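You operate a simulated robot arm through the tools that you are given. There is no shell and no other tool. Be economical: measure what you need, move in short steps, check, and stop when the job is done.

The job below is to be done with a simulated robot arm. You get a single attempt, and the scene is never put back.

## Task
Put things in order on the top of the panel stack. At the end: the blue plug stands where the white job block (marked "30 KG") stood; the teal fitting stands where the blue plug stood; the yellow bung stands where the teal fitting stood; the white job block stands on top of the white vent cover; whatever was shut is shut again. Leave all else as you found it, and nothing knocked over.

The check looks at the end state, three seconds after you hand in, the way a careful person would. Anything else that was tipped, shoved, dropped, spilled or broken makes it a failure. Lids that push on must go on centred and level and be pressed home; caps that screw on are set level and turned clockwise until they are tight.

## Robot
A 6-joint arm with a two-finger gripper, fixed in place. Base frame: the origin is at the foot of the arm, x ahead of it, y to its left, z up; the work surface is at about z = 0. Lengths are in cm, angles in rad, forces in N, time in s.
With the tool pointing down near the work surface it reaches from about 24 to 62 cm from the base axis. Its first joint turns from -1.152 to 1.152 rad. Payload 1.37 kg.
The tool frame sits at the grasp point between the pads (the TCP): z along the fingers, y along the line on which they close. The tips reach 2.2 cm beyond it. The gripper opens to 9.2 cm. The gripper's body begins 6.5 cm behind the TCP.
Orientation is that of the tool frame in the base frame, as [roll, pitch, yaw] about the fixed x, y, z axes, in that order (R = Rz(yaw) Ry(pitch) Rx(roll)). With the fingers straight down and closing along the base's y, the tool's x points along the base's -x, its y along +y and its z along -z.

## Interface
- The arm moves only by the tool send_rows. Its argument "commands" is a list that holds one entry, the list of rows, each a list of 7 numbers: the shift along the base's x, y, z in cm, then the turn, a rotation vector about the base's x, y, z in rad, then the closure in counts, from 0 (fully open) to 255 (shut). In form: [[[x, y, z, wx, wy, wz, gripper], ...]]. A call has 1 to 20 rows; each row shifts and turns the commanded pose from where the row before left it. Rows are played at 5 a second. More than 5 cm and 0.15 rad between two rows, or a gripper value outside its range, and nothing of the call is played. A pose out of reach is approached as far as the arm can. The call stops where the force on the tool passes 40 N (or 10 N more than at its start, if that is more) or the arm is blocked; 0.2 s more then pass. Each finger halts on what it meets, pressing with about 26 N; the grip force reading is that of the motor and also rises with nothing between the fingers. The clock runs only during rows and for 0.2 s after the last one: add rows that do not move to give the fingers time. It gives the time, the measured TCP pose, the force on the tool (base axes), the opening and the grip force at its end, in the units of the frame above (readings bear some noise), with the torque about the TCP (base axes, N m) and any sound that the robot's microphone picked up.
- Cameras (640 x 400 px; columns grow to the right, rows downward): "scene" is fixed at [4.17, -44.32, 57.17]; the picture's right is [0.65, -0.76, 0.00], its down [-0.52, -0.45, -0.72] and it looks along [0.55, 0.47, -0.69] (base axes); focal length 243 px, centre (320, 200). "wrist" rides on the gripper at [7.1, 1.9, -10.2] in the tool frame; the picture's right is [-0.26, 0.96, 0.00], its down [-0.75, -0.20, -0.62] and it looks along [-0.60, -0.16, 0.78] (tool axes); focal length 280 px, centre (320, 200).
- get_image(camera): a new picture of that camera. No time passes.
- measure_at(camera, pixels): for up to 12 pixels [column, row] of the newest picture of that camera ("zoom" is the newest enlarged one), the place [x, y, z] in the base frame of the surface seen there, good to about 0.3 cm. No time passes.
- zoom(camera, box): a new picture of the part [left, top, right, bottom] of that camera's present view, enlarged. No time passes.
- close_job(): hands the job in; it is judged then, once.

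Go step by step. Measure first, check grasps and placings, and put right what went wrong. The budget is 80 turns and 38 pictures, counting those below and the enlarged ones. Unless the task says otherwise, let go and move clear before handing in, and close with one line.

The tools are called after ">>>" by a JSON object that holds its "name" and its "arguments". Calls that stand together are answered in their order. send_rows: Moves the arm, as the interface text tells. Its arguments: {"type":"object","properties":{"commands":{"type":"array","items":{"type":"array","items":{"type":"array","items":{"type":"number"}}}}},"required":["commands"]} The other tools are called the same way: get_image (camera) takes a picture; measure_at (camera, pixels) gives the place of the surface under pixels of a picture; zoom (camera, box) takes an enlarged picture of a part of a camera's view; close_job () hands the job in.

At the start:

```text
time: 0.0
ee_pos: [41.02, -12.17, 36.75]
tool_rot: [-3.141, 0.001, -3.141]
force: [-0.6, -0.1, -0.5]
wrist_torque: [0.03, 0.01, 0.0]
gripper_width: 9.22
grip_force: 0.1
```

scene: 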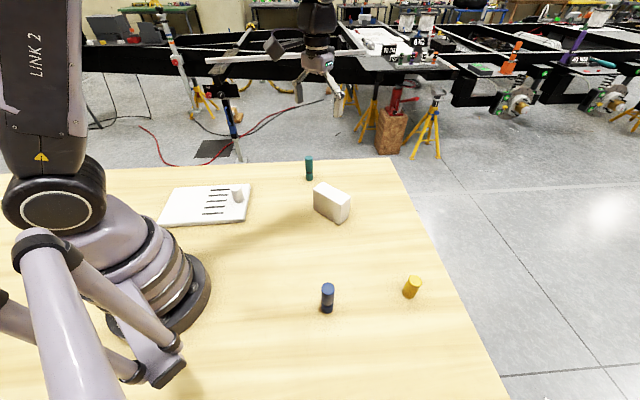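
wrist: 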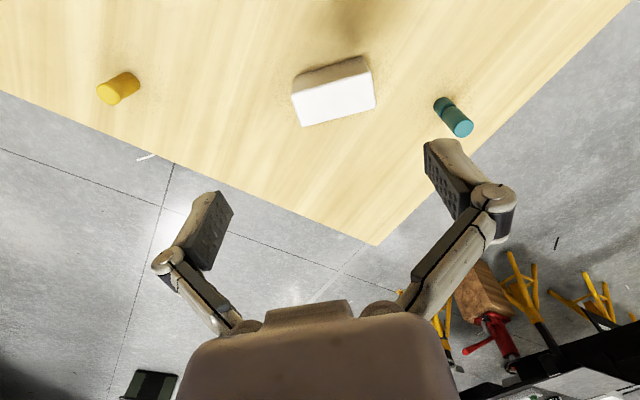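

The scene shows the white block near (332,202), teal at (309,168), blue at (327,298), yellow at (412,286) and the vent cover near (207,205) with a small item on it at (238,195). I will enlarge these and measure.

>>> {"name": "zoom", "arguments": {"camera": "scene", "box": [150, 140, 370, 240]}}

>>> {"name": "zoom", "arguments": {"camera": "scene", "box": [290, 260, 450, 330]}}

>>> {"name": "measure_at", "arguments": {"camera": "scene", "pixels": [[309, 158], [309, 180], [320, 184], [349, 199], [335, 222], [315, 208], [327, 286], [327, 311], [413, 279], [409, 297], [238, 190], [238, 201]]}}

>>> {"name": "measure_at", "arguments": {"camera": "scene", "pixels": [[176, 188], [250, 185], [160, 225], [244, 220], [200, 215], [190, 200], [314, 187], [331, 206], [320, 260], [380, 330], [245, 186], [230, 210]]}}

```text
2.91 times, centred on (260, 190) of scene
```

zoom: 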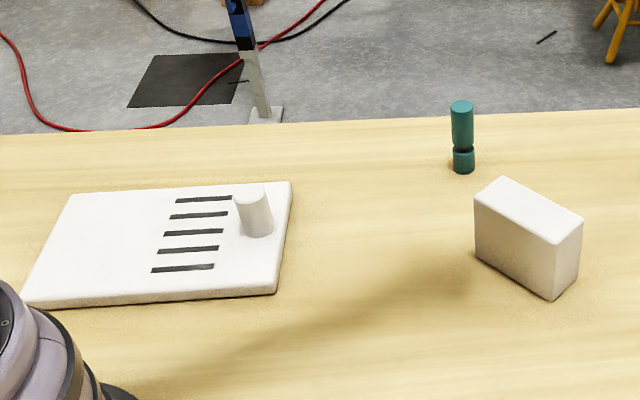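

```text
4.00 times, centred on (370, 295) of scene
```

zoom: 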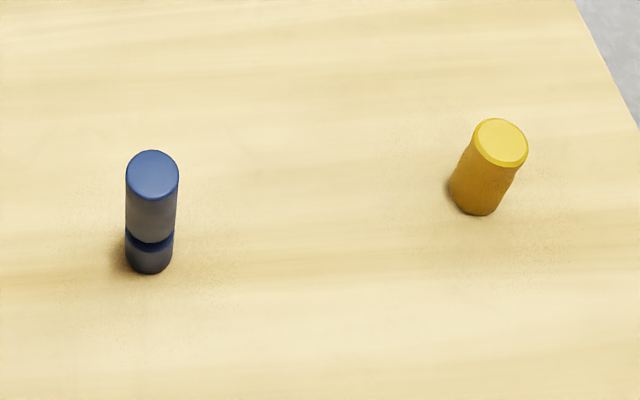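

```text
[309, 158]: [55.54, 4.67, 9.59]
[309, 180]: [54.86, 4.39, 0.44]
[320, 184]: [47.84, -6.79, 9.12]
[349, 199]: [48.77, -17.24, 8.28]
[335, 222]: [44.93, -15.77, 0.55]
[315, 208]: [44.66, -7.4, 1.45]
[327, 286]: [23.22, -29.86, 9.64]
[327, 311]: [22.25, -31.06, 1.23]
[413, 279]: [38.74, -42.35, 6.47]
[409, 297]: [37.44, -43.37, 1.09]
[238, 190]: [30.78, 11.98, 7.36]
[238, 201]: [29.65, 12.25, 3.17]
```

```text
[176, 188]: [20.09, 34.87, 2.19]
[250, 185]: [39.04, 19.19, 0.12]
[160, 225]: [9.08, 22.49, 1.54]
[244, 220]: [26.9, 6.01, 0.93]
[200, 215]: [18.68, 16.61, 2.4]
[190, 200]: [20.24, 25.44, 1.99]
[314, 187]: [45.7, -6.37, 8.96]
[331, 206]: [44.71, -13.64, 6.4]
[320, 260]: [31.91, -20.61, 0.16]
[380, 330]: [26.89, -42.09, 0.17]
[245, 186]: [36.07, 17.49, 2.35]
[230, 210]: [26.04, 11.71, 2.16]
```

The block, plugs and plate are roughly located. The plate at z≈2.2 carries a small white cylinder at (30.2,12.1). I'll enlarge the wrist view to find edges and yaw of the block precisely.

>>> {"name": "zoom", "arguments": {"camera": "wrist", "box": [270, 40, 490, 150]}}

>>> {"name": "measure_at", "arguments": {"camera": "wrist", "pixels": [[295, 95], [369, 76], [374, 107], [303, 124], [335, 100], [459, 129], [295, 80], [364, 60], [128, 77], [112, 93], [439, 105], [450, 112]]}}

```text
2.91 times, centred on (380, 95) of wrist
```

zoom: 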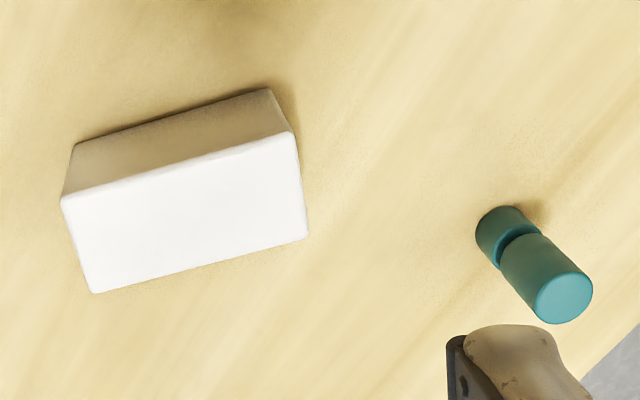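

```text
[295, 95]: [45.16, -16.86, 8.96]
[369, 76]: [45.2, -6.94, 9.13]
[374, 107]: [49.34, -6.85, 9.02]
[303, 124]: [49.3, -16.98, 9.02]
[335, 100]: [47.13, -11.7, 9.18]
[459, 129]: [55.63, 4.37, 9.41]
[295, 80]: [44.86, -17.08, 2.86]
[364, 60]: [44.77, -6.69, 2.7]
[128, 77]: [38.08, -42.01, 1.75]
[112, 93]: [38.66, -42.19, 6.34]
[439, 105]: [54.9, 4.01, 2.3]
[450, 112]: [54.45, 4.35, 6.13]
```

Block top corners (z≈9.0) give an axis-aligned block x 45–49.5, y −17.1–−6.7, centre (47.2,−11.9). I will turn +90° so that the fingers close along x, and stop above the block for a check.

>>> {"name": "send_rows", "arguments": {"commands": [[[0.56, 0.025, -1.7, 0, 0, 0.1428, 0], [0.56, 0.025, -1.7, 0, 0, 0.1428, 0], [0.56, 0.025, -1.7, 0, 0, 0.1428, 0], [0.56, 0.025, -1.7, 0, 0, 0.1428, 0], [0.56, 0.025, -1.7, 0, 0, 0.1428, 0], [0.56, 0.025, -1.7, 0, 0, 0.1428, 0], [0.56, 0.025, -1.7, 0, 0, 0.1428, 0], [0.56, 0.025, -1.7, 0, 0, 0.1428, 0], [0.56, 0.025, -1.7, 0, 0, 0.1428, 0], [0.56, 0.025, -1.7, 0, 0, 0.1428, 0], [0.56, 0.025, -1.7, 0, 0, 0.1428, 0], [0, 0, 0, 0, 0, 0, 0]]]}}

>>> {"name": "get_image", "arguments": {"camera": "wrist"}}

```text
time: 2.6
ee_pos: [47.44, -12.19, 17.7]
tool_rot: [-3.14, -0.001, -1.569]
force: [0.2, -0.1, 0.5]
wrist_torque: [-0.01, 0.01, -0.01]
gripper_width: 9.22
grip_force: 0.1
```

```text
32 pictures are left
```

wrist: 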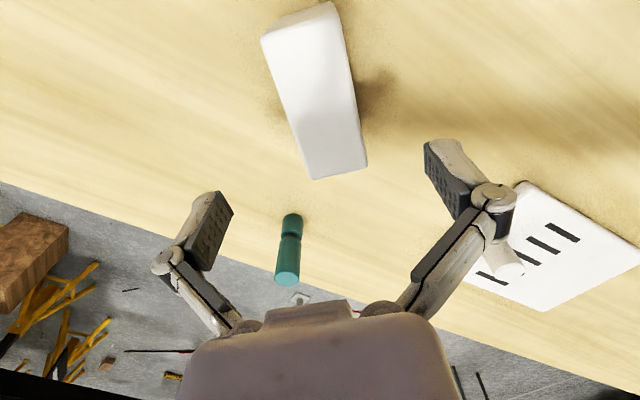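

The block sits ahead at (315,100) and is clear of the fingers; the pose reads (47.44,−12.19,17.7). I'll measure the block corners again from close.

>>> {"name": "measure_at", "arguments": {"camera": "wrist", "pixels": [[275, 52], [340, 40], [308, 172], [364, 160], [320, 100], [292, 105], [352, 100], [300, 60], [288, 270], [290, 222]]}}

```text
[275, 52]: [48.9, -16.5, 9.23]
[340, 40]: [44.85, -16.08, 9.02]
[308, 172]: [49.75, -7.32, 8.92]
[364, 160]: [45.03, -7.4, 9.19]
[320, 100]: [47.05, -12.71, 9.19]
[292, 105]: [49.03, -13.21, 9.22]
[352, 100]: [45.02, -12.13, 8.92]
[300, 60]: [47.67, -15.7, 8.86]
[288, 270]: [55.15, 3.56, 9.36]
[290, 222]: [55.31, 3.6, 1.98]
```

Block centre confirmed at about (47.15,−11.9), so I descend to TCP z≈6, close and wait.

>>> {"name": "send_rows", "arguments": {"commands": [[[-0.1, 0.1, -4, 0, 0, 0, 0], [0, 0, -4, 0, 0, 0, 0], [0, 0, -2, 0, 0, 0, 0], [0, 0, -1.7, 0, 0, 0, 0], [0, 0, 0, 0, 0, 0, 0], [0, 0, 0, 0, 0, 0, 255], [0, 0, 0, 0, 0, 0, 255], [0, 0, 0, 0, 0, 0, 255], [0, 0, 0, 0, 0, 0, 255], [0, 0, 0, 0, 0, 0, 255]]]}}

```text
time: 4.8
ee_pos: [47.19, -11.9, 6.36]
tool_rot: [-3.14, -0.001, -1.57]
force: [0.7, 1.2, 4.8]
wrist_torque: [0.02, -0.03, 0.02]
gripper_width: 4.93
grip_force: 26.1
```

The grip holds at 4.93 cm width with 26 N. I'll lift a little to feel the weight.

>>> {"name": "send_rows", "arguments": {"commands": [[[0, 0, 1, 0, 0, 0, 255], [0, 0, 2, 0, 0, 0, 255], [0, 0, 3, 0, 0, 0, 255], [0, 0, 0, 0, 0, 0, 255], [0, 0, 0, 0, 0, 0, 255]]]}}

>>> {"name": "get_image", "arguments": {"camera": "wrist"}}

```text
time: 6.0
ee_pos: [47.24, -11.76, 12.44]
tool_rot: [-3.141, 0.002, -1.571]
force: [-0.7, 0.2, -1.2]
wrist_torque: [0.0, -0.03, -0.04]
gripper_width: 4.95
grip_force: 26.1
```

```text
31 pictures are left
```

wrist: 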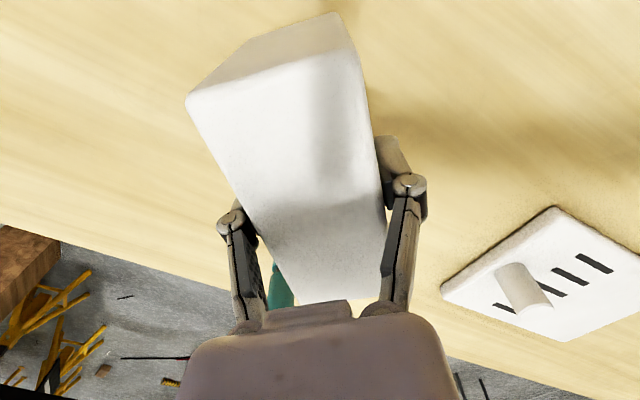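

The block is up and level, and light enough. The plate corners show at (556,208), (443,286) and (563,341); I measure these and scene points for the plate's axes.

>>> {"name": "measure_at", "arguments": {"camera": "wrist", "pixels": [[556, 211], [446, 285], [562, 336], [636, 255], [590, 290], [520, 265], [550, 306]]}}

>>> {"name": "measure_at", "arguments": {"camera": "scene", "pixels": [[177, 189], [247, 186], [163, 221], [242, 217], [205, 187], [200, 219], [212, 191], [203, 214], [191, 202], [232, 193], [245, 200], [225, 190]]}}

```text
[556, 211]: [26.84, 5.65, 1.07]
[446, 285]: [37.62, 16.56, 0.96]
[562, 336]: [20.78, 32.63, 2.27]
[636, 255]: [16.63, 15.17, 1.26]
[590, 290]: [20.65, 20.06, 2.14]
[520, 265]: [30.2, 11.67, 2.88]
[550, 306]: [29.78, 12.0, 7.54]
```

```text
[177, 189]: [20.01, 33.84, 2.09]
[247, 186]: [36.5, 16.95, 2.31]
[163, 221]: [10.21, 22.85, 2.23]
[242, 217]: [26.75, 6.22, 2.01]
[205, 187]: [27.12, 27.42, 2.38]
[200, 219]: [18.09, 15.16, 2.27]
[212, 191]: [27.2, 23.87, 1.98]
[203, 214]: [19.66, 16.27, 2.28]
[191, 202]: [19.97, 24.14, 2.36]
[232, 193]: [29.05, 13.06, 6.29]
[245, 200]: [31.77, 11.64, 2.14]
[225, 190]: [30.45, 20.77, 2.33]
```

Plate corners give centre (23.4,20), long axis at about −45°, slots in the middle and cylinder at the BC end. I'll carry the block over to (20.2,23.2) turned −44°, clear of both slots and cylinder.

>>> {"name": "send_rows", "arguments": {"commands": [[[0, 0, 3, 0, 0, 0, 255], [0, 0, 3, 0, 0, 0, 255], [-2.25, 2.92, 0, 0, 0, -0.0642, 255], [-2.25, 2.92, 0, 0, 0, -0.0642, 255], [-2.25, 2.92, 0, 0, 0, -0.0642, 255], [-2.25, 2.92, 0, 0, 0, -0.0642, 255], [-2.25, 2.92, 0, 0, 0, -0.0642, 255], [-2.25, 2.92, 0, 0, 0, -0.0642, 255], [-2.25, 2.92, 0, 0, 0, -0.0642, 255], [-2.25, 2.92, 0, 0, 0, -0.0642, 255], [-2.25, 2.92, 0, 0, 0, -0.0642, 255], [-2.25, 2.92, 0, 0, 0, -0.0642, 255], [-2.25, 2.92, 0, 0, 0, -0.0642, 255], [-2.25, 2.92, 0, 0, 0, -0.0642, 255], [0, 0, 0, 0, 0, 0, 255], [0, 0, 0, 0, 0, 0, 255]]]}}

>>> {"name": "get_image", "arguments": {"camera": "scene"}}

```text
time: 9.4
ee_pos: [20.21, 23.13, 18.29]
tool_rot: [3.141, 0.002, -2.342]
force: [0.2, 0.6, -0.2]
wrist_torque: [0.04, 0.02, 0.02]
gripper_width: 4.95
grip_force: 26.2
```

```text
30 pictures are left
```

scene: 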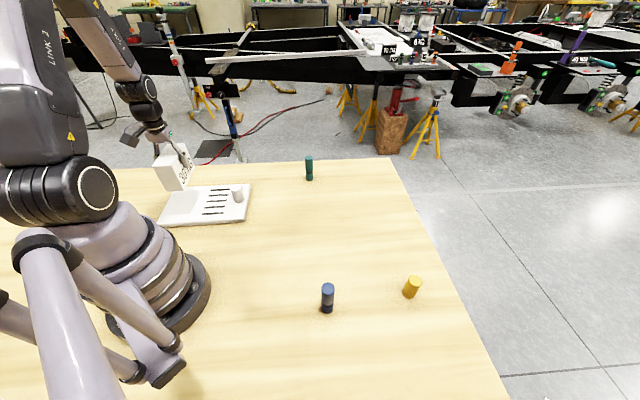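

The block hangs above the free end of the plate (scene (180,170)) with nothing in the way. I lower it to just above the plate and then in small steps.

>>> {"name": "send_rows", "arguments": {"commands": [[[0, 0, -4, 0, 0, 0, 255], [0, 0, -3, 0, 0, 0, 255], [0, 0, -1.5, 0, 0, 0, 255], [0, 0, -0.5, 0, 0, 0, 255], [0, 0, -0.3, 0, 0, 0, 255], [0, 0, 0, 0, 0, 0, 255], [0, 0, 0, 0, 0, 0, 255]]]}}

>>> {"name": "zoom", "arguments": {"camera": "scene", "box": [130, 130, 270, 235]}}

```text
time: 11.0
ee_pos: [19.94, 23.09, 8.94]
tool_rot: [3.141, -0.001, -2.34]
force: [-0.7, 0.2, -0.6]
wrist_torque: [-0.02, 0.02, 0.01]
gripper_width: 4.94
grip_force: 25.9
```

```text
3.81 times, centred on (200, 182) of scene
```

zoom: 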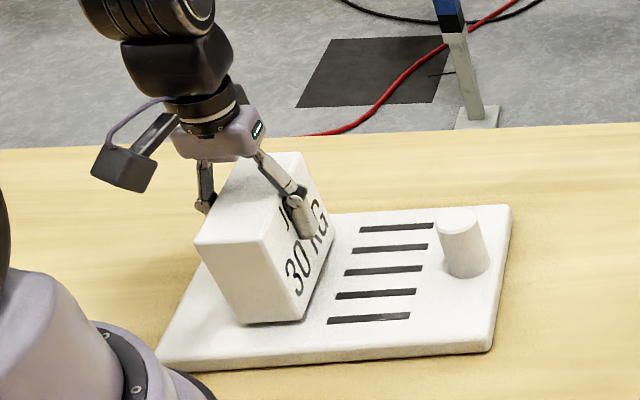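

The block hovers just above the plate, clear of the slots, with force ≈ 0. I lower in 0.15 cm steps until contact.

>>> {"name": "send_rows", "arguments": {"commands": [[[0, 0, -0.15, 0, 0, 0, 255], [0, 0, -0.1, 0, 0, 0, 255], [0, 0, 0, 0, 0, 0, 255]]]}}

```text
time: 11.8
ee_pos: [20.08, 23.17, 8.83]
tool_rot: [3.141, 0.0, -2.342]
force: [-0.5, 0.1, -1.1]
wrist_torque: [-0.01, 0.02, 0.0]
gripper_width: 4.92
grip_force: 26.7
```

>>> {"name": "send_rows", "arguments": {"commands": [[[0, 0, -0.12, 0, 0, 0, 255], [0, 0, -0.1, 0, 0, 0, 255], [0, 0, 0, 0, 0, 0, 255]]]}}

```text
time: 12.6
ee_pos: [20.1, 23.11, 8.52]
tool_rot: [3.141, 0.002, -2.343]
force: [0.6, 0.6, -0.1]
wrist_torque: [-0.01, -0.02, 0.01]
gripper_width: 4.96
grip_force: 26.0
```

No contact yet at z 8.5; I keep lowering gently.

>>> {"name": "send_rows", "arguments": {"commands": [[[0, 0, -0.1, 0, 0, 0, 255], [0, 0, 0, 0, 0, 0, 255]]]}}

>>> {"name": "send_rows", "arguments": {"commands": [[[0, 0, -0.1, 0, 0, 0, 255], [0, 0, 0, 0, 0, 0, 255]]]}}

```text
time: 13.2
ee_pos: [20.14, 23.14, 8.46]
tool_rot: [3.142, 0.0, -2.343]
force: [-4.9, 2.1, 18.2]
wrist_torque: [0.07, 0.12, 0.04]
gripper_width: 4.95
grip_force: 26.1
```

```text
time: 13.8
ee_pos: [20.22, 23.06, 8.32]
tool_rot: [-3.141, 0.0, -2.341]
force: [-0.5, 0.0, 18.2]
wrist_torque: [0.0, -0.02, 0.01]
gripper_width: 4.94
grip_force: 26.1
```

Contact is made (18 N upward). I open and rise straight up, then look.

>>> {"name": "send_rows", "arguments": {"commands": [[[0, 0, 0.1, 0, 0, 0, 255], [0, 0, 0, 0, 0, 0, 120], [0, 0, 0, 0, 0, 0, 0], [0, 0, 0, 0, 0, 0, 0], [0, 0, 0, 0, 0, 0, 0], [0, 0, 2, 0, 0, 0, 0], [0, 0, 4, 0, 0, 0, 0], [0, 0, 4, 0, 0, 0, 0], [0, 0, 4, 0, 0, 0, 0], [0, 0, 0, 0, 0, 0, 0]]]}}

>>> {"name": "zoom", "arguments": {"camera": "scene", "box": [130, 130, 270, 235]}}

```text
time: 16.0
ee_pos: [20.13, 23.47, 22.39]
tool_rot: [-3.141, 0.001, -2.342]
force: [-0.5, -0.3, -0.1]
wrist_torque: [-0.02, -0.01, 0.01]
gripper_width: 9.21
grip_force: 0.1
```

```text
3.81 times, centred on (200, 182) of scene
```

zoom: 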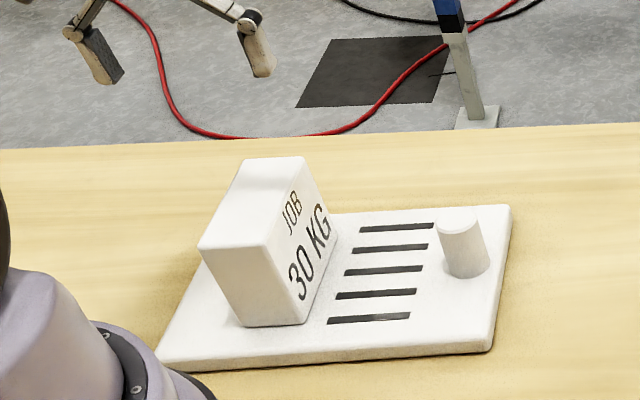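

The block stands upright on the plate. Next comes the blue plug: I go around in an arc at z≈22–24 to above (22.7,−30.5), turning −90° on the way.

>>> {"name": "send_rows", "arguments": {"commands": [[[3.2, -3.08, 0.4, 0, 0, -0.1047, 0], [3.2, -3.08, 0.4, 0, 0, -0.1047, 0], [3.2, -3.08, 0.4, 0, 0, -0.1047, 0], [3.2, -3.08, 0.4, 0, 0, -0.1047, 0], [3.2, -3.08, 0.4, 0, 0, -0.1047, 0], [0, -4.4, 0, 0, 0, -0.1047, 0], [0, -4.4, 0, 0, 0, -0.1047, 0], [0, -4.4, 0, 0, 0, -0.1047, 0], [0, -4.4, 0, 0, 0, -0.1047, 0], [0, -4.4, 0, 0, 0, -0.1047, 0], [-2.66, -3.3, -0.8, 0, 0, -0.1047, 0], [-2.66, -3.3, -0.8, 0, 0, -0.1047, 0], [-2.66, -3.3, -0.8, 0, 0, -0.1047, 0], [-2.66, -3.3, -0.8, 0, 0, -0.1047, 0], [-2.66, -3.3, -0.8, 0, 0, -0.1047, 0], [0, 0, 0, 0, 0, 0, 0], [0, 0, 0, 0, 0, 0, 0]]]}}

>>> {"name": "get_image", "arguments": {"camera": "wrist"}}

```text
time: 19.6
ee_pos: [22.69, -30.78, 20.49]
tool_rot: [-3.141, 0.0, 2.371]
force: [0.0, 0.4, -0.6]
wrist_torque: [0.0, -0.01, 0.0]
gripper_width: 9.21
grip_force: 0.1
```

```text
27 pictures are left
```

wrist: 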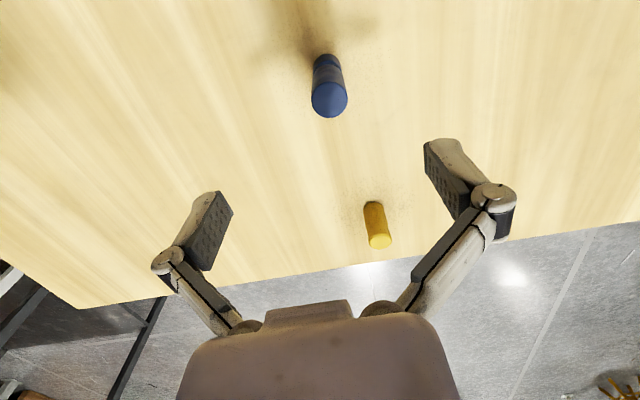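

The blue plug's top disc shows at (329,99) below the gripper and the yellow bung at (379,240). I measure both.

>>> {"name": "measure_at", "arguments": {"camera": "wrist", "pixels": [[329, 99], [313, 99], [346, 98], [329, 84], [329, 115], [327, 65], [327, 57], [379, 241], [370, 240], [389, 240], [374, 205], [375, 220]]}}

```text
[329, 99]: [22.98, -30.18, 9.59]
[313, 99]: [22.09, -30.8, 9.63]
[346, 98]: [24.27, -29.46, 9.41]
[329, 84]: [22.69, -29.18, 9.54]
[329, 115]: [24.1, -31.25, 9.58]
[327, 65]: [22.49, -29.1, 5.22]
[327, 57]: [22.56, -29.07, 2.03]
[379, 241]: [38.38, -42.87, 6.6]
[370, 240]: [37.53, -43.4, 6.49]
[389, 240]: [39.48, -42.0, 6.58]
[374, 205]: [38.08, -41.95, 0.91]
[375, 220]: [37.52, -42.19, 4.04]
```

Blue centre ≈ (23.25,−30.2), top z 9.6, radius ≈1.3. I shift +0.45,+0.57 and descend to TCP z≈4.5, pausing before the close to verify position.

>>> {"name": "send_rows", "arguments": {"commands": [[[0.45, 0.57, -2, 0, 0, 0, 0], [0, 0, -4, 0, 0, 0, 0], [0, 0, -4, 0, 0, 0, 0], [0, 0, -4, 0, 0, 0, 0], [0, 0, -2, 0, 0, 0, 0], [0, 0, 0, 0, 0, 0, 0], [0, 0, 0, 0, 0, 0, 0]]]}}

>>> {"name": "get_image", "arguments": {"camera": "wrist"}}

```text
time: 21.2
ee_pos: [23.35, -30.35, 4.45]
tool_rot: [-3.141, 0.003, 2.369]
force: [0.3, 0.1, 0.3]
wrist_torque: [0.04, 0.02, 0.01]
gripper_width: 9.2
grip_force: 0.1
```

```text
26 pictures are left
```

wrist: 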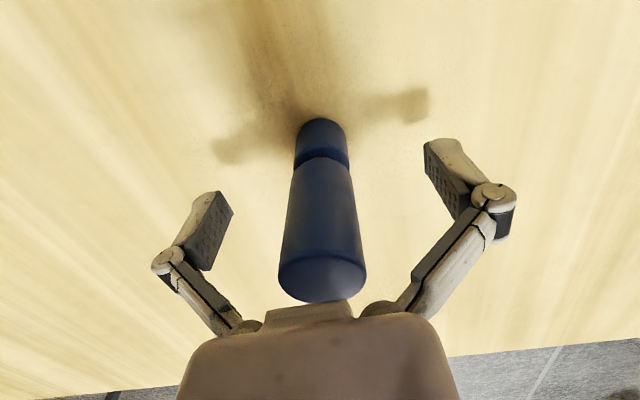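

The plug is centred between the pads (column 322 between 215 and 445). I close and wait.

>>> {"name": "send_rows", "arguments": {"commands": [[[0, 0, 0, 0, 0, 0, 255], [0, 0, 0, 0, 0, 0, 255], [0, 0, 0, 0, 0, 0, 255], [0, 0, 0, 0, 0, 0, 255], [0, 0, 0, 0, 0, 0, 255], [0, 0, 0, 0, 0, 0, 255]]]}}

>>> {"name": "send_rows", "arguments": {"commands": [[[0, 0, 1, 0, 0, 0, 255], [0, 0, 2, 0, 0, 0, 255], [0, 0, 3, 0, 0, 0, 255], [0, 0, 3, 0, 0, 0, 255], [0, 0, 0, 0, 0, 0, 255], [0, 0, 0, 0, 0, 0, 255]]]}}

>>> {"name": "get_image", "arguments": {"camera": "wrist"}}

```text
time: 22.6
ee_pos: [23.22, -30.35, 4.52]
tool_rot: [3.141, 0.002, 2.37]
force: [1.0, 1.2, 3.3]
wrist_torque: [0.02, -0.01, 0.01]
gripper_width: 2.71
grip_force: 25.9
```

```text
time: 24.0
ee_pos: [23.12, -30.31, 13.51]
tool_rot: [3.141, 0.0, 2.37]
force: [2.0, -1.1, -1.1]
wrist_torque: [0.01, -0.02, 0.04]
gripper_width: 2.72
grip_force: 25.6
```

```text
25 pictures are left
```

wrist: 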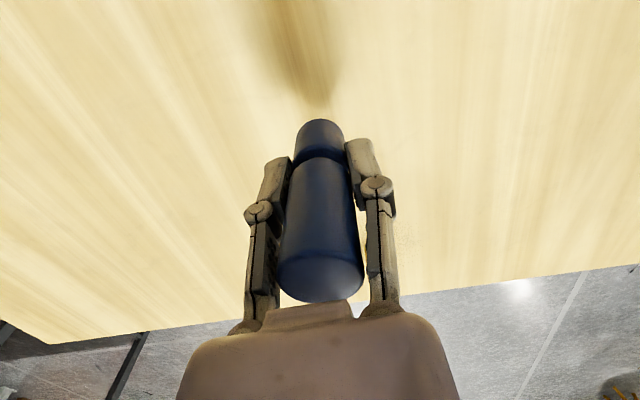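

The blue plug came up whole, gripped at 2.71 cm. I carry it to (47.2,−11.9).

>>> {"name": "send_rows", "arguments": {"commands": [[[3.0, 2.3, 0, 0, 0, 0.0965, 255], [3.0, 2.3, 0, 0, 0, 0.0965, 255], [3.0, 2.3, 0, 0, 0, 0.0965, 255], [3.0, 2.3, 0, 0, 0, 0.0965, 255], [3.0, 2.3, 0, 0, 0, 0.0965, 255], [3.0, 2.3, 0, 0, 0, 0.0965, 255], [3.0, 2.3, 0, 0, 0, 0.0965, 255], [3.0, 2.3, 0, 0, 0, 0.0965, 255], [0, 0, 0, 0, 0, 0, 255], [0, 0, -4, 0, 0, 0, 255], [0, 0, -3, 0, 0, 0, 255], [0, 0, -1.5, 0, 0, 0, 255], [0, 0, 0, 0, 0, 0, 255], [0, 0, 0, 0, 0, 0, 255]]]}}

>>> {"name": "get_image", "arguments": {"camera": "wrist"}}

```text
time: 27.0
ee_pos: [47.22, -11.74, 4.49]
tool_rot: [3.139, 0.002, -3.14]
force: [-0.1, -0.7, -1.1]
wrist_torque: [0.0, 0.02, 0.0]
gripper_width: 2.71
grip_force: 26.3
```

```text
24 pictures are left
```

wrist: 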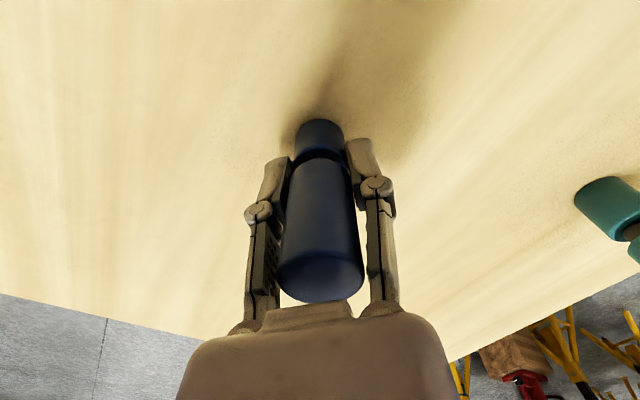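

The plug is just above the table at about the right spot (47.2,−11.8). I lower in 0.15 cm steps until force rises.

>>> {"name": "send_rows", "arguments": {"commands": [[[0, -0.1, -0.15, 0, 0, 0, 255], [0, 0, -0.12, 0, 0, 0, 255], [0, 0, 0, 0, 0, 0, 255]]]}}

>>> {"name": "send_rows", "arguments": {"commands": [[[0, 0, -0.1, 0, 0, 0, 255], [0, 0, 0, 0, 0, 0, 255]]]}}

```text
time: 27.8
ee_pos: [47.16, -11.86, 4.66]
tool_rot: [-3.141, 0.003, 3.141]
force: [-0.9, -0.4, -1.5]
wrist_torque: [-0.01, 0.04, 0.0]
gripper_width: 2.69
grip_force: 25.7
```

```text
time: 28.4
ee_pos: [47.32, -11.89, 4.46]
tool_rot: [-3.141, 0.002, -3.139]
force: [-0.4, 0.0, -0.7]
wrist_torque: [0.01, 0.0, 0.0]
gripper_width: 2.68
grip_force: 25.6
```

>>> {"name": "send_rows", "arguments": {"commands": [[[0, 0, -0.1, 0, 0, 0, 255], [0, 0, 0, 0, 0, 0, 255]]]}}

```text
time: 29.0
ee_pos: [47.37, -11.83, 4.6]
tool_rot: [3.141, 0.001, -3.14]
force: [-1.7, 2.8, 8.4]
wrist_torque: [0.14, 0.07, -0.02]
gripper_width: 2.69
grip_force: 25.5
```

Contact at 8.4 N. I open, rise clear, and look.

>>> {"name": "send_rows", "arguments": {"commands": [[[0, 0, 0, 0, 0, 0, 150], [0, 0, 0, 0, 0, 0, 80], [0, 0, 0, 0, 0, 0, 0], [0, 0, 0, 0, 0, 0, 0], [0, 0, 0, 0, 0, 0, 0], [0, 0, 2, 0, 0, 0, 0], [0, 0, 4, 0, 0, 0, 0], [0, 0, 4, 0, 0, 0, 0], [0, 0, 4, 0, 0, 0, 0], [1.5, 3, 1, 0, 0, 0, 0], [2, 4, 0, 0, 0, 0, 0], [2, 4, 0, 0, 0, 0, 0], [2, 4, 0, 0, 0, 0, 0], [0, 0, 0, 0, 0, 0, 0], [0, 0, 0, 0, 0, 0, 0]]]}}

>>> {"name": "get_image", "arguments": {"camera": "wrist"}}

>>> {"name": "get_image", "arguments": {"camera": "scene"}}

```text
time: 32.2
ee_pos: [54.91, 3.27, 19.28]
tool_rot: [-3.141, 0.001, 3.14]
force: [-0.6, 1.0, 0.2]
wrist_torque: [-0.04, 0.02, 0.0]
gripper_width: 9.21
grip_force: 0.0
```

```text
23 pictures are left
```

wrist: 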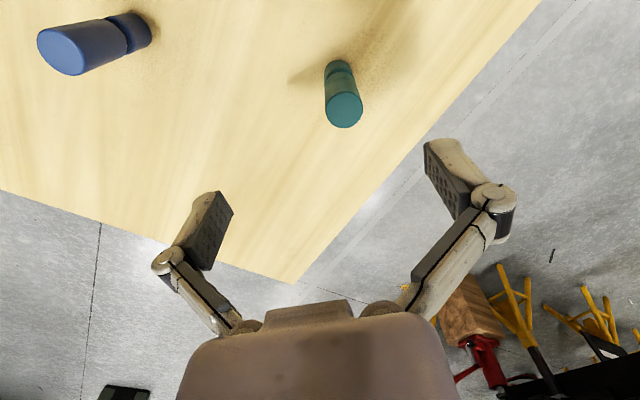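

```text
22 pictures are left
```

scene: 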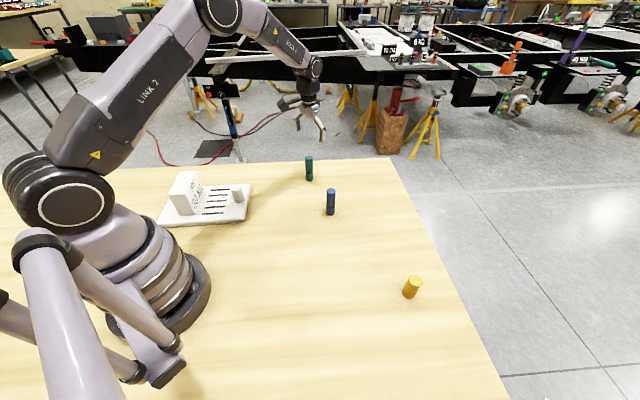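

Blue stands upright at its new spot (scene (331,202)); teal's top disc is at wrist (344,110). I measure both.

>>> {"name": "measure_at", "arguments": {"camera": "wrist", "pixels": [[344, 110], [327, 108], [361, 109], [344, 96], [345, 125], [340, 75], [338, 64], [62, 51], [42, 42], [80, 60], [60, 33], [65, 70]]}}

>>> {"name": "measure_at", "arguments": {"camera": "scene", "pixels": [[331, 192], [331, 214], [309, 160], [309, 180]]}}

```text
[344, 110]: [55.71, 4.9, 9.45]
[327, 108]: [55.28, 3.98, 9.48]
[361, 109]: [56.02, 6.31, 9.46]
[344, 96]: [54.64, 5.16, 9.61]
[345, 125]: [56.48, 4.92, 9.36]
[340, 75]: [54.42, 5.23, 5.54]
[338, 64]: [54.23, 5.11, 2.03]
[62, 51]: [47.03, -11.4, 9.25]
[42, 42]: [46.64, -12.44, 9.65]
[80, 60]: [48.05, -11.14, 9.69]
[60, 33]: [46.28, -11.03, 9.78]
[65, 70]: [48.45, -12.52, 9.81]
```

```text
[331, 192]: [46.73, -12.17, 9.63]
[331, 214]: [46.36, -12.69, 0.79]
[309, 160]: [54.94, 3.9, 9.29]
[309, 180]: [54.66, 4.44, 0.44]
```

Blue is at ≈(47.2,−11.9). Teal centre ≈ (55.55,5.05), so I shift (+0.65,+1.85), descend to z≈4.5, and look before closing.

>>> {"name": "send_rows", "arguments": {"commands": [[[0.65, 1.85, -2, 0, 0, 0, 0], [0, 0, -4, 0, 0, 0, 0], [0, 0, -4, 0, 0, 0, 0], [0, 0, -3, 0, 0, 0, 0], [0, 0, -1.9, 0, 0, 0, 0], [0, 0, 0, 0, 0, 0, 0], [0, 0, 0, 0, 0, 0, 0]]]}}

>>> {"name": "get_image", "arguments": {"camera": "wrist"}}

```text
time: 33.8
ee_pos: [55.75, 4.8, 4.45]
tool_rot: [3.141, 0.002, -3.141]
force: [-0.1, 0.5, -0.8]
wrist_torque: [0.01, 0.0, -0.01]
gripper_width: 9.18
grip_force: 0.1
```

```text
21 pictures are left
```

wrist: 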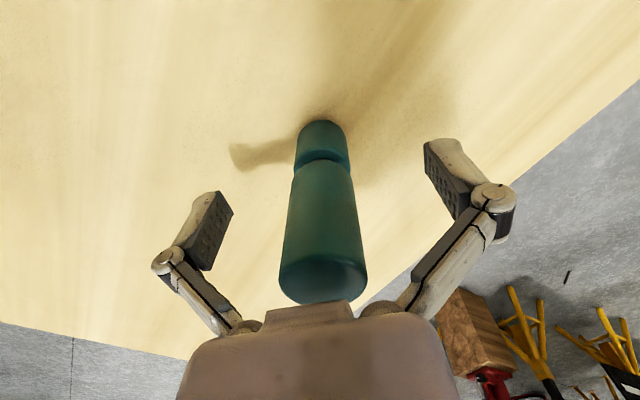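

Teal is centred the same way as blue was. I close, then lift.

>>> {"name": "send_rows", "arguments": {"commands": [[[0, 0, 0, 0, 0, 0, 255], [0, 0, 0, 0, 0, 0, 255], [0, 0, 0, 0, 0, 0, 255], [0, 0, 0, 0, 0, 0, 255], [0, 0, 0, 0, 0, 0, 255], [0, 0, 0, 0, 0, 0, 255]]]}}

>>> {"name": "send_rows", "arguments": {"commands": [[[0, 0, 1, 0, 0, 0, 255], [0, 0, 2, 0, 0, 0, 255], [0, 0, 3, 0, 0, 0, 255], [0, 0, 4, 0, 0, 0, 255], [0, 0, 4, 0, 0, 0, 255], [0, 0, 0, 0, 0, 0, 255], [0, 0, 0, 0, 0, 0, 255]]]}}

>>> {"name": "get_image", "arguments": {"camera": "wrist"}}

```text
time: 35.2
ee_pos: [55.79, 4.91, 4.41]
tool_rot: [3.142, 0.003, -3.141]
force: [-0.8, 0.4, 3.7]
wrist_torque: [0.04, 0.04, 0.0]
gripper_width: 2.69
grip_force: 26.5
```

```text
time: 36.8
ee_pos: [55.82, 4.98, 18.85]
tool_rot: [-3.141, -0.002, -3.141]
force: [-0.2, -0.4, -0.7]
wrist_torque: [-0.01, -0.01, -0.03]
gripper_width: 2.67
grip_force: 25.5
```

```text
20 pictures are left
```

wrist: 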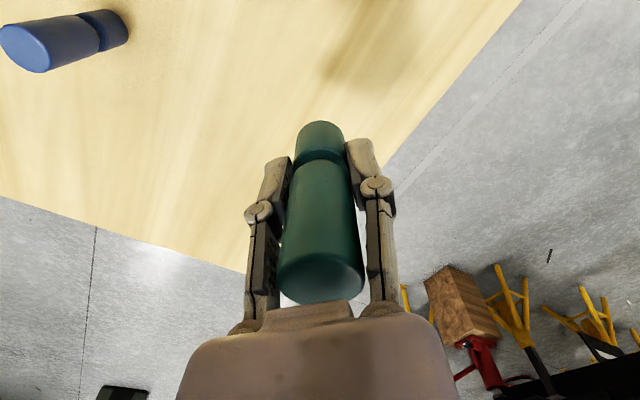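

Teal is in hand (home ≈ (55.75,4.9)). I carry it to blue's old spot (23.25,−30.3) and go down to just above the table.

>>> {"name": "send_rows", "arguments": {"commands": [[[-2.71, -2.935, 0, 0, 0, -0.0643, 255], [-2.71, -2.935, 0, 0, 0, -0.0643, 255], [-2.71, -2.935, 0, 0, 0, -0.0643, 255], [-2.71, -2.935, 0, 0, 0, -0.0643, 255], [-2.71, -2.935, 0, 0, 0, -0.0643, 255], [-2.71, -2.935, 0, 0, 0, -0.0643, 255], [-2.71, -2.935, 0, 0, 0, -0.0643, 255], [-2.71, -2.935, 0, 0, 0, -0.0643, 255], [-2.71, -2.935, 0, 0, 0, -0.0643, 255], [-2.71, -2.935, 0, 0, 0, -0.0643, 255], [-2.71, -2.935, 0, 0, 0, -0.0643, 255], [-2.71, -2.935, 0, 0, 0, -0.0643, 255], [0, 0, 0, 0, 0, 0, 255], [0, 0, -4, 0, 0, 0, 255], [0, 0, -4, 0, 0, 0, 255], [0, 0, -4, 0, 0, 0, 255], [0, 0, -1.5, 0, 0, 0, 255], [0, 0, 0, 0, 0, 0, 255], [0, 0, 0, 0, 0, 0, 255]]]}}

```text
time: 40.8
ee_pos: [22.98, -30.32, 5.09]
tool_rot: [3.141, 0.002, 2.372]
force: [0.2, 0.1, -0.5]
wrist_torque: [-0.03, 0.03, 0.02]
gripper_width: 2.69
grip_force: 25.8
```

The pose reads (22.98,−30.32,5.09), about 0.2 cm short in x. I nudge +0.15 and lower in small steps.

>>> {"name": "send_rows", "arguments": {"commands": [[[0.15, 0, -0.15, 0, 0, 0, 255], [0, 0, -0.15, 0, 0, 0, 255], [0, 0, 0, 0, 0, 0, 255]]]}}

>>> {"name": "send_rows", "arguments": {"commands": [[[0, 0, -0.1, 0, 0, 0, 255], [0, 0, 0, 0, 0, 0, 255]]]}}

```text
time: 41.6
ee_pos: [23.19, -30.43, 4.76]
tool_rot: [-3.141, 0.002, 2.371]
force: [-0.4, 0.1, 0.2]
wrist_torque: [-0.03, 0.0, -0.02]
gripper_width: 2.69
grip_force: 26.5
```

```text
time: 42.2
ee_pos: [22.92, -30.4, 4.58]
tool_rot: [-3.141, 0.003, 2.373]
force: [0.4, 0.2, -0.7]
wrist_torque: [0.01, -0.01, -0.03]
gripper_width: 2.68
grip_force: 26.4
```

>>> {"name": "send_rows", "arguments": {"commands": [[[0, 0, -0.1, 0, 0, 0, 255], [0, 0, 0, 0, 0, 0, 255]]]}}

```text
time: 42.8
ee_pos: [22.94, -30.41, 4.42]
tool_rot: [3.142, 0.002, 2.371]
force: [0.4, -1.0, -1.0]
wrist_torque: [0.02, 0.02, 0.04]
gripper_width: 2.68
grip_force: 26.7
```

No contact yet; one more small step.

>>> {"name": "send_rows", "arguments": {"commands": [[[0.1, 0.07, -0.08, 0, 0, 0, 255], [0, 0, 0, 0, 0, 0, 255]]]}}

```text
time: 43.4
ee_pos: [23.16, -30.29, 4.43]
tool_rot: [3.142, 0.001, 2.372]
force: [-1.7, 0.0, 5.6]
wrist_torque: [-0.01, 0.07, 0.04]
gripper_width: 2.71
grip_force: 25.9
```

Contact at 5.6 N. I open, rise, and go over to the yellow bung near (38.5,−42.9).

>>> {"name": "send_rows", "arguments": {"commands": [[[0, 0, 0, 0, 0, 0, 150], [0, 0, 0, 0, 0, 0, 80], [0, 0, 0, 0, 0, 0, 0], [0, 0, 0, 0, 0, 0, 0], [0, 0, 0, 0, 0, 0, 0], [0, 0, 2, 0, 0, 0, 0], [0, 0, 4, 0, 0, 0, 0], [0, 0, 4, 0, 0, 0, 0], [0, 0, 4, 0, 0, 0, 0], [3.06, -2.52, 0, 0, 0, 0, 0], [3.06, -2.52, 0, 0, 0, 0, 0], [3.06, -2.52, 0, 0, 0, 0, 0], [3.06, -2.52, 0, 0, 0, 0, 0], [3.06, -2.52, 0, 0, 0, 0, 0], [0, 0, 0, 0, 0, 0, 0], [0, 0, 0, 0, 0, 0, 0]]]}}

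>>> {"name": "get_image", "arguments": {"camera": "wrist"}}

>>> {"name": "get_image", "arguments": {"camera": "scene"}}

```text
time: 46.8
ee_pos: [38.56, -42.9, 18.62]
tool_rot: [-3.141, 0.001, 2.372]
force: [0.4, -0.3, -0.2]
wrist_torque: [-0.04, 0.03, 0.0]
gripper_width: 9.19
grip_force: 0.0
```

```text
19 pictures are left
```

wrist: 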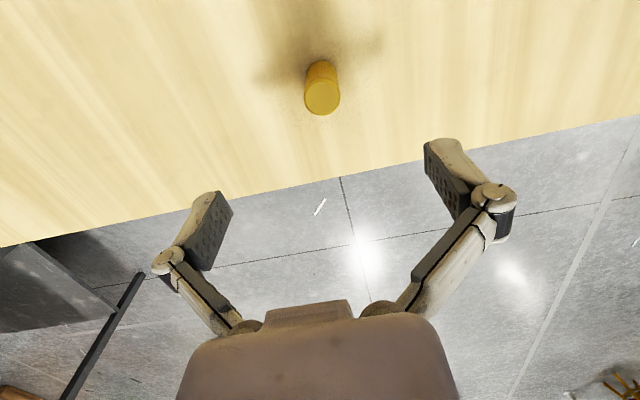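

```text
18 pictures are left
```

scene: 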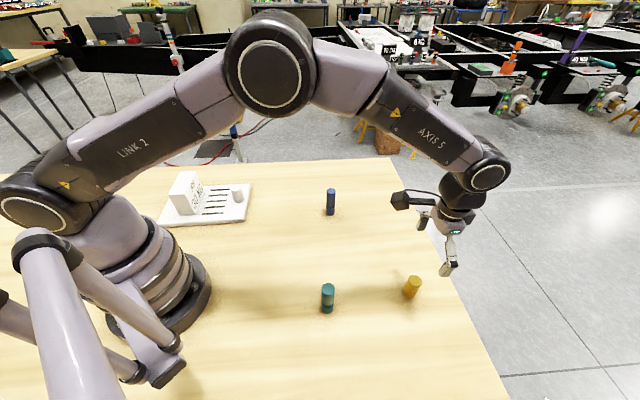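

Teal stands upright at scene (327,298), the same pixel as blue had. Yellow's top is at wrist (322,97); I measure it.

>>> {"name": "measure_at", "arguments": {"camera": "wrist", "pixels": [[322, 97], [306, 97], [339, 96], [322, 84], [323, 112], [321, 68], [321, 62]]}}

>>> {"name": "measure_at", "arguments": {"camera": "scene", "pixels": [[327, 286], [327, 311], [413, 279], [409, 297]]}}

```text
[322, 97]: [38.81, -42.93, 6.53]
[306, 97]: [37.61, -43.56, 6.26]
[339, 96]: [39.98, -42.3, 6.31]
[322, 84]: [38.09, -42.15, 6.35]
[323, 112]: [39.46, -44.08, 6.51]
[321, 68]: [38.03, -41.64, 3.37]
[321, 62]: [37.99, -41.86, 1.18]
```

```text
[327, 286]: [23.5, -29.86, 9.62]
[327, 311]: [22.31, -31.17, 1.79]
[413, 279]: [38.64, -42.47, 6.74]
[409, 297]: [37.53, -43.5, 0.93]
```

Yellow centre ≈ (38.75,−42.95), top 6.5. I descend to TCP z≈3.8 and look.

>>> {"name": "send_rows", "arguments": {"commands": [[[0.2, -0.05, -3, 0, 0, 0, 0], [0, 0, -4, 0, 0, 0, 0], [0, 0, -4, 0, 0, 0, 0], [0, 0, -2.5, 0, 0, 0, 0], [0, 0, -1.1, 0, 0, 0, 0], [0, 0, 0, 0, 0, 0, 0], [0, 0, 0, 0, 0, 0, 0]]]}}

>>> {"name": "get_image", "arguments": {"camera": "wrist"}}

```text
time: 48.4
ee_pos: [38.72, -42.93, 3.98]
tool_rot: [-3.14, 0.001, 2.371]
force: [0.3, 0.7, -0.4]
wrist_torque: [-0.01, 0.0, 0.0]
gripper_width: 9.2
grip_force: 0.0
```

```text
17 pictures are left
```

wrist: 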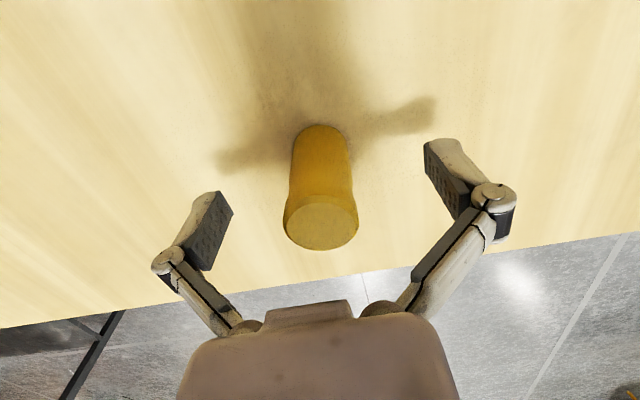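

Yellow is centred at (321,185) between the pads. I close and lift.

>>> {"name": "send_rows", "arguments": {"commands": [[[0, 0, 0, 0, 0, 0, 255], [0, 0, 0, 0, 0, 0, 255], [0, 0, 0, 0, 0, 0, 255], [0, 0, 0, 0, 0, 0, 255], [0, 0, 0, 0, 0, 0, 255], [0, 0, 0, 0, 0, 0, 255]]]}}

>>> {"name": "send_rows", "arguments": {"commands": [[[0, 0, 1, 0, 0, 0, 255], [0, 0, 2, 0, 0, 0, 255], [0, 0, 3, 0, 0, 0, 255], [0, 0, 4, 0, 0, 0, 255], [0, 0, 4, 0, 0, 0, 255], [0, 0, 2, 0, 0, 0, 255], [0, 0, 0, 0, 0, 0, 255], [0, 0, 0, 0, 0, 0, 255]]]}}

>>> {"name": "get_image", "arguments": {"camera": "wrist"}}

```text
time: 49.8
ee_pos: [38.75, -43.01, 3.92]
tool_rot: [3.141, 0.003, 2.372]
force: [-0.3, 0.9, 3.5]
wrist_torque: [0.0, 0.0, 0.02]
gripper_width: 2.9
grip_force: 25.5
```

```text
time: 51.6
ee_pos: [38.64, -42.63, 19.92]
tool_rot: [3.14, 0.001, 2.371]
force: [0.2, -1.2, -0.4]
wrist_torque: [0.02, -0.01, 0.01]
gripper_width: 2.87
grip_force: 26.0
```

```text
16 pictures are left
```

wrist: 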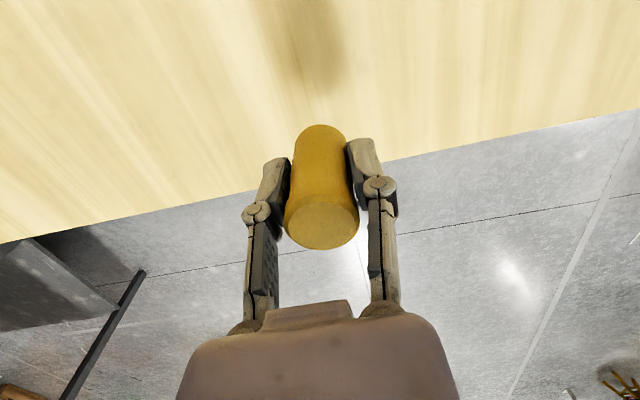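

Yellow is held upright. I carry it to teal's old spot (55.7,4.95), passing well above blue, and go down to just above the table.

>>> {"name": "send_rows", "arguments": {"commands": [[[1.417, 3.99, 0, 0, 0, 0.0643, 255], [1.417, 3.99, 0, 0, 0, 0.0643, 255], [1.417, 3.99, 0, 0, 0, 0.0643, 255], [1.417, 3.99, 0, 0, 0, 0.0643, 255], [1.417, 3.99, 0, 0, 0, 0.0643, 255], [1.417, 3.99, 0, 0, 0, 0.0643, 255], [1.417, 3.99, 0, 0, 0, 0.0643, 255], [1.417, 3.99, 0, 0, 0, 0.0643, 255], [1.417, 3.99, 0, 0, 0, 0.0643, 255], [1.417, 3.99, 0, 0, 0, 0.0643, 255], [1.417, 3.99, 0, 0, 0, 0.0643, 255], [1.417, 3.99, 0, 0, 0, 0.0643, 255], [0, 0, 0, 0, 0, 0, 255], [0, 0, -4, 0, 0, 0, 255], [0, 0, -4, 0, 0, 0, 255], [0, 0, -4, 0, 0, 0, 255], [0, 0, -3.3, 0, 0, 0, 255], [0, 0, 0, 0, 0, 0, 255], [0, 0, 0, 0, 0, 0, 255]]]}}

```text
time: 55.6
ee_pos: [55.52, 5.31, 4.68]
tool_rot: [3.141, 0.001, -3.14]
force: [-0.5, 0.0, -0.5]
wrist_torque: [0.02, -0.01, 0.02]
gripper_width: 2.86
grip_force: 26.0
```

The pose is (55.52,5.31,4.68), slightly off in y. I nudge (+0.1,−0.2) and lower.

>>> {"name": "send_rows", "arguments": {"commands": [[[0.1, -0.15, -0.15, 0, 0, 0, 255], [0, 0, -0.15, 0, 0, 0, 255], [0, 0, 0, 0, 0, 0, 255]]]}}

>>> {"name": "send_rows", "arguments": {"commands": [[[0, 0, -0.1, 0, 0, 0, 255], [0, 0, 0, 0, 0, 0, 255]]]}}

```text
time: 56.4
ee_pos: [55.71, 5.09, 4.41]
tool_rot: [3.141, 0.002, -3.139]
force: [0.2, 0.2, -0.6]
wrist_torque: [-0.02, -0.02, -0.01]
gripper_width: 2.9
grip_force: 25.9
```

```text
time: 57.0
ee_pos: [55.74, 4.99, 4.22]
tool_rot: [3.141, 0.001, -3.14]
force: [-0.4, -0.2, -1.2]
wrist_torque: [0.0, -0.02, 0.01]
gripper_width: 2.87
grip_force: 26.0
```

No contact yet at z 4.2; I continue in small steps.

>>> {"name": "send_rows", "arguments": {"commands": [[[0, 0, -0.1, 0, 0, 0, 255], [0, 0, 0, 0, 0, 0, 255]]]}}

>>> {"name": "send_rows", "arguments": {"commands": [[[0, 0, -0.1, 0, 0, 0, 255], [0, 0, 0, 0, 0, 0, 255]]]}}

```text
time: 57.6
ee_pos: [55.78, 4.97, 4.02]
tool_rot: [3.141, -0.001, -3.14]
force: [0.2, -0.6, -1.5]
wrist_torque: [-0.02, -0.03, -0.02]
gripper_width: 2.85
grip_force: 25.9
```

```text
time: 58.2
ee_pos: [55.79, 4.82, 4.03]
tool_rot: [3.141, 0.0, -3.141]
force: [0.2, 0.4, -0.4]
wrist_torque: [0.01, -0.03, -0.03]
gripper_width: 2.88
grip_force: 26.2
```

>>> {"name": "send_rows", "arguments": {"commands": [[[0, 0, -0.1, 0, 0, 0, 255], [0, 0, 0, 0, 0, 0, 255]]]}}

```text
time: 58.8
ee_pos: [55.77, 4.87, 3.98]
tool_rot: [3.14, 0.001, 3.141]
force: [-3.5, -2.0, 9.4]
wrist_torque: [-0.09, 0.09, 0.02]
gripper_width: 2.88
grip_force: 26.0
```

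Contact at 9.4 N, at (55.77,4.9). I open, rise, move back clear, and check.

>>> {"name": "send_rows", "arguments": {"commands": [[[0, 0, 0, 0, 0, 0, 150], [0, 0, 0, 0, 0, 0, 80], [0, 0, 0, 0, 0, 0, 0], [0, 0, 0, 0, 0, 0, 0], [0, 0, 0, 0, 0, 0, 0], [0, 0, 2, 0, 0, 0, 0], [0, 0, 4, 0, 0, 0, 0], [0, 0, 4, 0, 0, 0, 0], [0, 0, 4, 0, 0, 0, 0], [-2, 0, 4, 0, 0, 0, 0], [-2, 0, 4, 0, 0, 0, 0], [-3, 0, 3, 0, 0, 0, 0], [-3, 0, 3, 0, 0, 0, 0], [0, 0, 0, 0, 0, 0, 0], [0, 0, 0, 0, 0, 0, 0]]]}}

>>> {"name": "get_image", "arguments": {"camera": "scene"}}

>>> {"name": "get_image", "arguments": {"camera": "wrist"}}

>>> {"name": "zoom", "arguments": {"camera": "scene", "box": [150, 140, 370, 240]}}

>>> {"name": "measure_at", "arguments": {"camera": "scene", "pixels": [[309, 168], [309, 180], [331, 214], [327, 311], [238, 201], [247, 186], [163, 221], [242, 217]]}}

```text
time: 62.0
ee_pos: [45.62, 4.81, 31.83]
tool_rot: [-3.141, 0.0, -3.141]
force: [0.9, 0.0, 0.1]
wrist_torque: [0.0, 0.0, -0.01]
gripper_width: 9.18
grip_force: 0.1
```

```text
15 pictures are left
```

scene: 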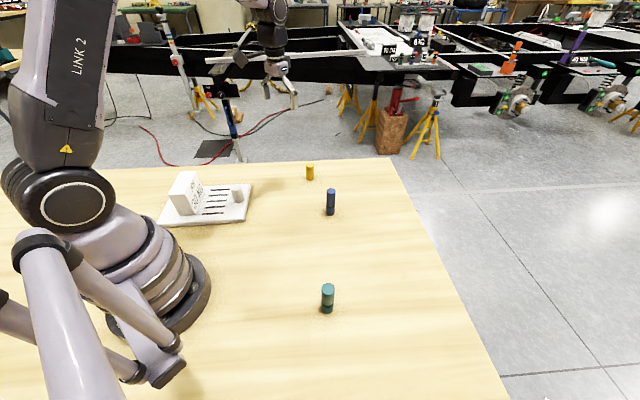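

```text
14 pictures are left
```

wrist: 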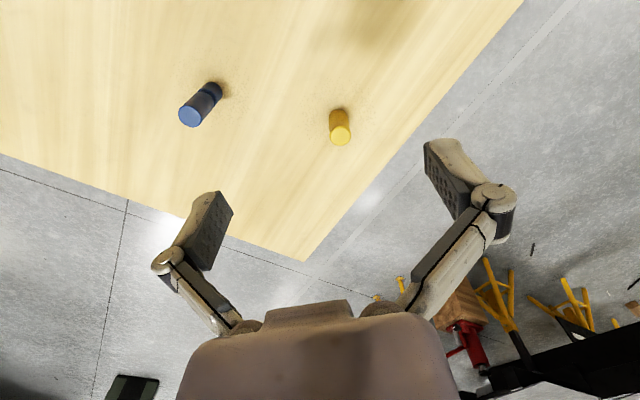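

```text
2.91 times, centred on (260, 190) of scene
```

zoom: 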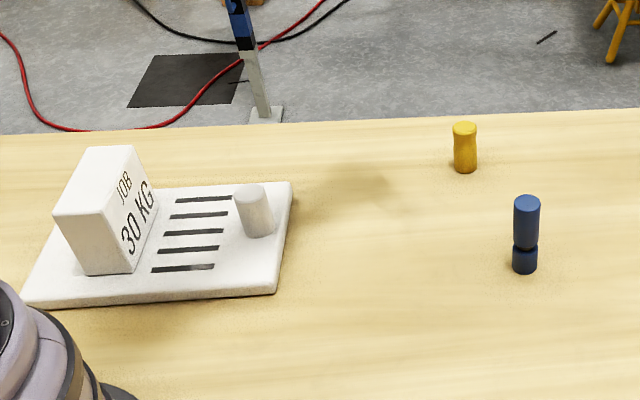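

```text
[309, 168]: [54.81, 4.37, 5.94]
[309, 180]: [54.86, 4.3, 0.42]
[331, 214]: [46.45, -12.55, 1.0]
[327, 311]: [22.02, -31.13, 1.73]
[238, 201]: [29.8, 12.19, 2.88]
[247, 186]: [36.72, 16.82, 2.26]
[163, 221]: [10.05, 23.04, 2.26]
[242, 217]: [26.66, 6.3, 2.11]
```

The final pictures show yellow, blue and teal upright on their target spots, the block standing on the vent cover, and the plate and its knob unmoved. The arm is clear, so I hand in.

>>> {"name": "close_job", "arguments": {}}

```text
The job is handed in.
```

The job is handed in: blue is where the white block was, teal where blue was, yellow where teal was, and the block stands on the vent cover. Everything is upright, nothing else moved, and nothing had to be opened.
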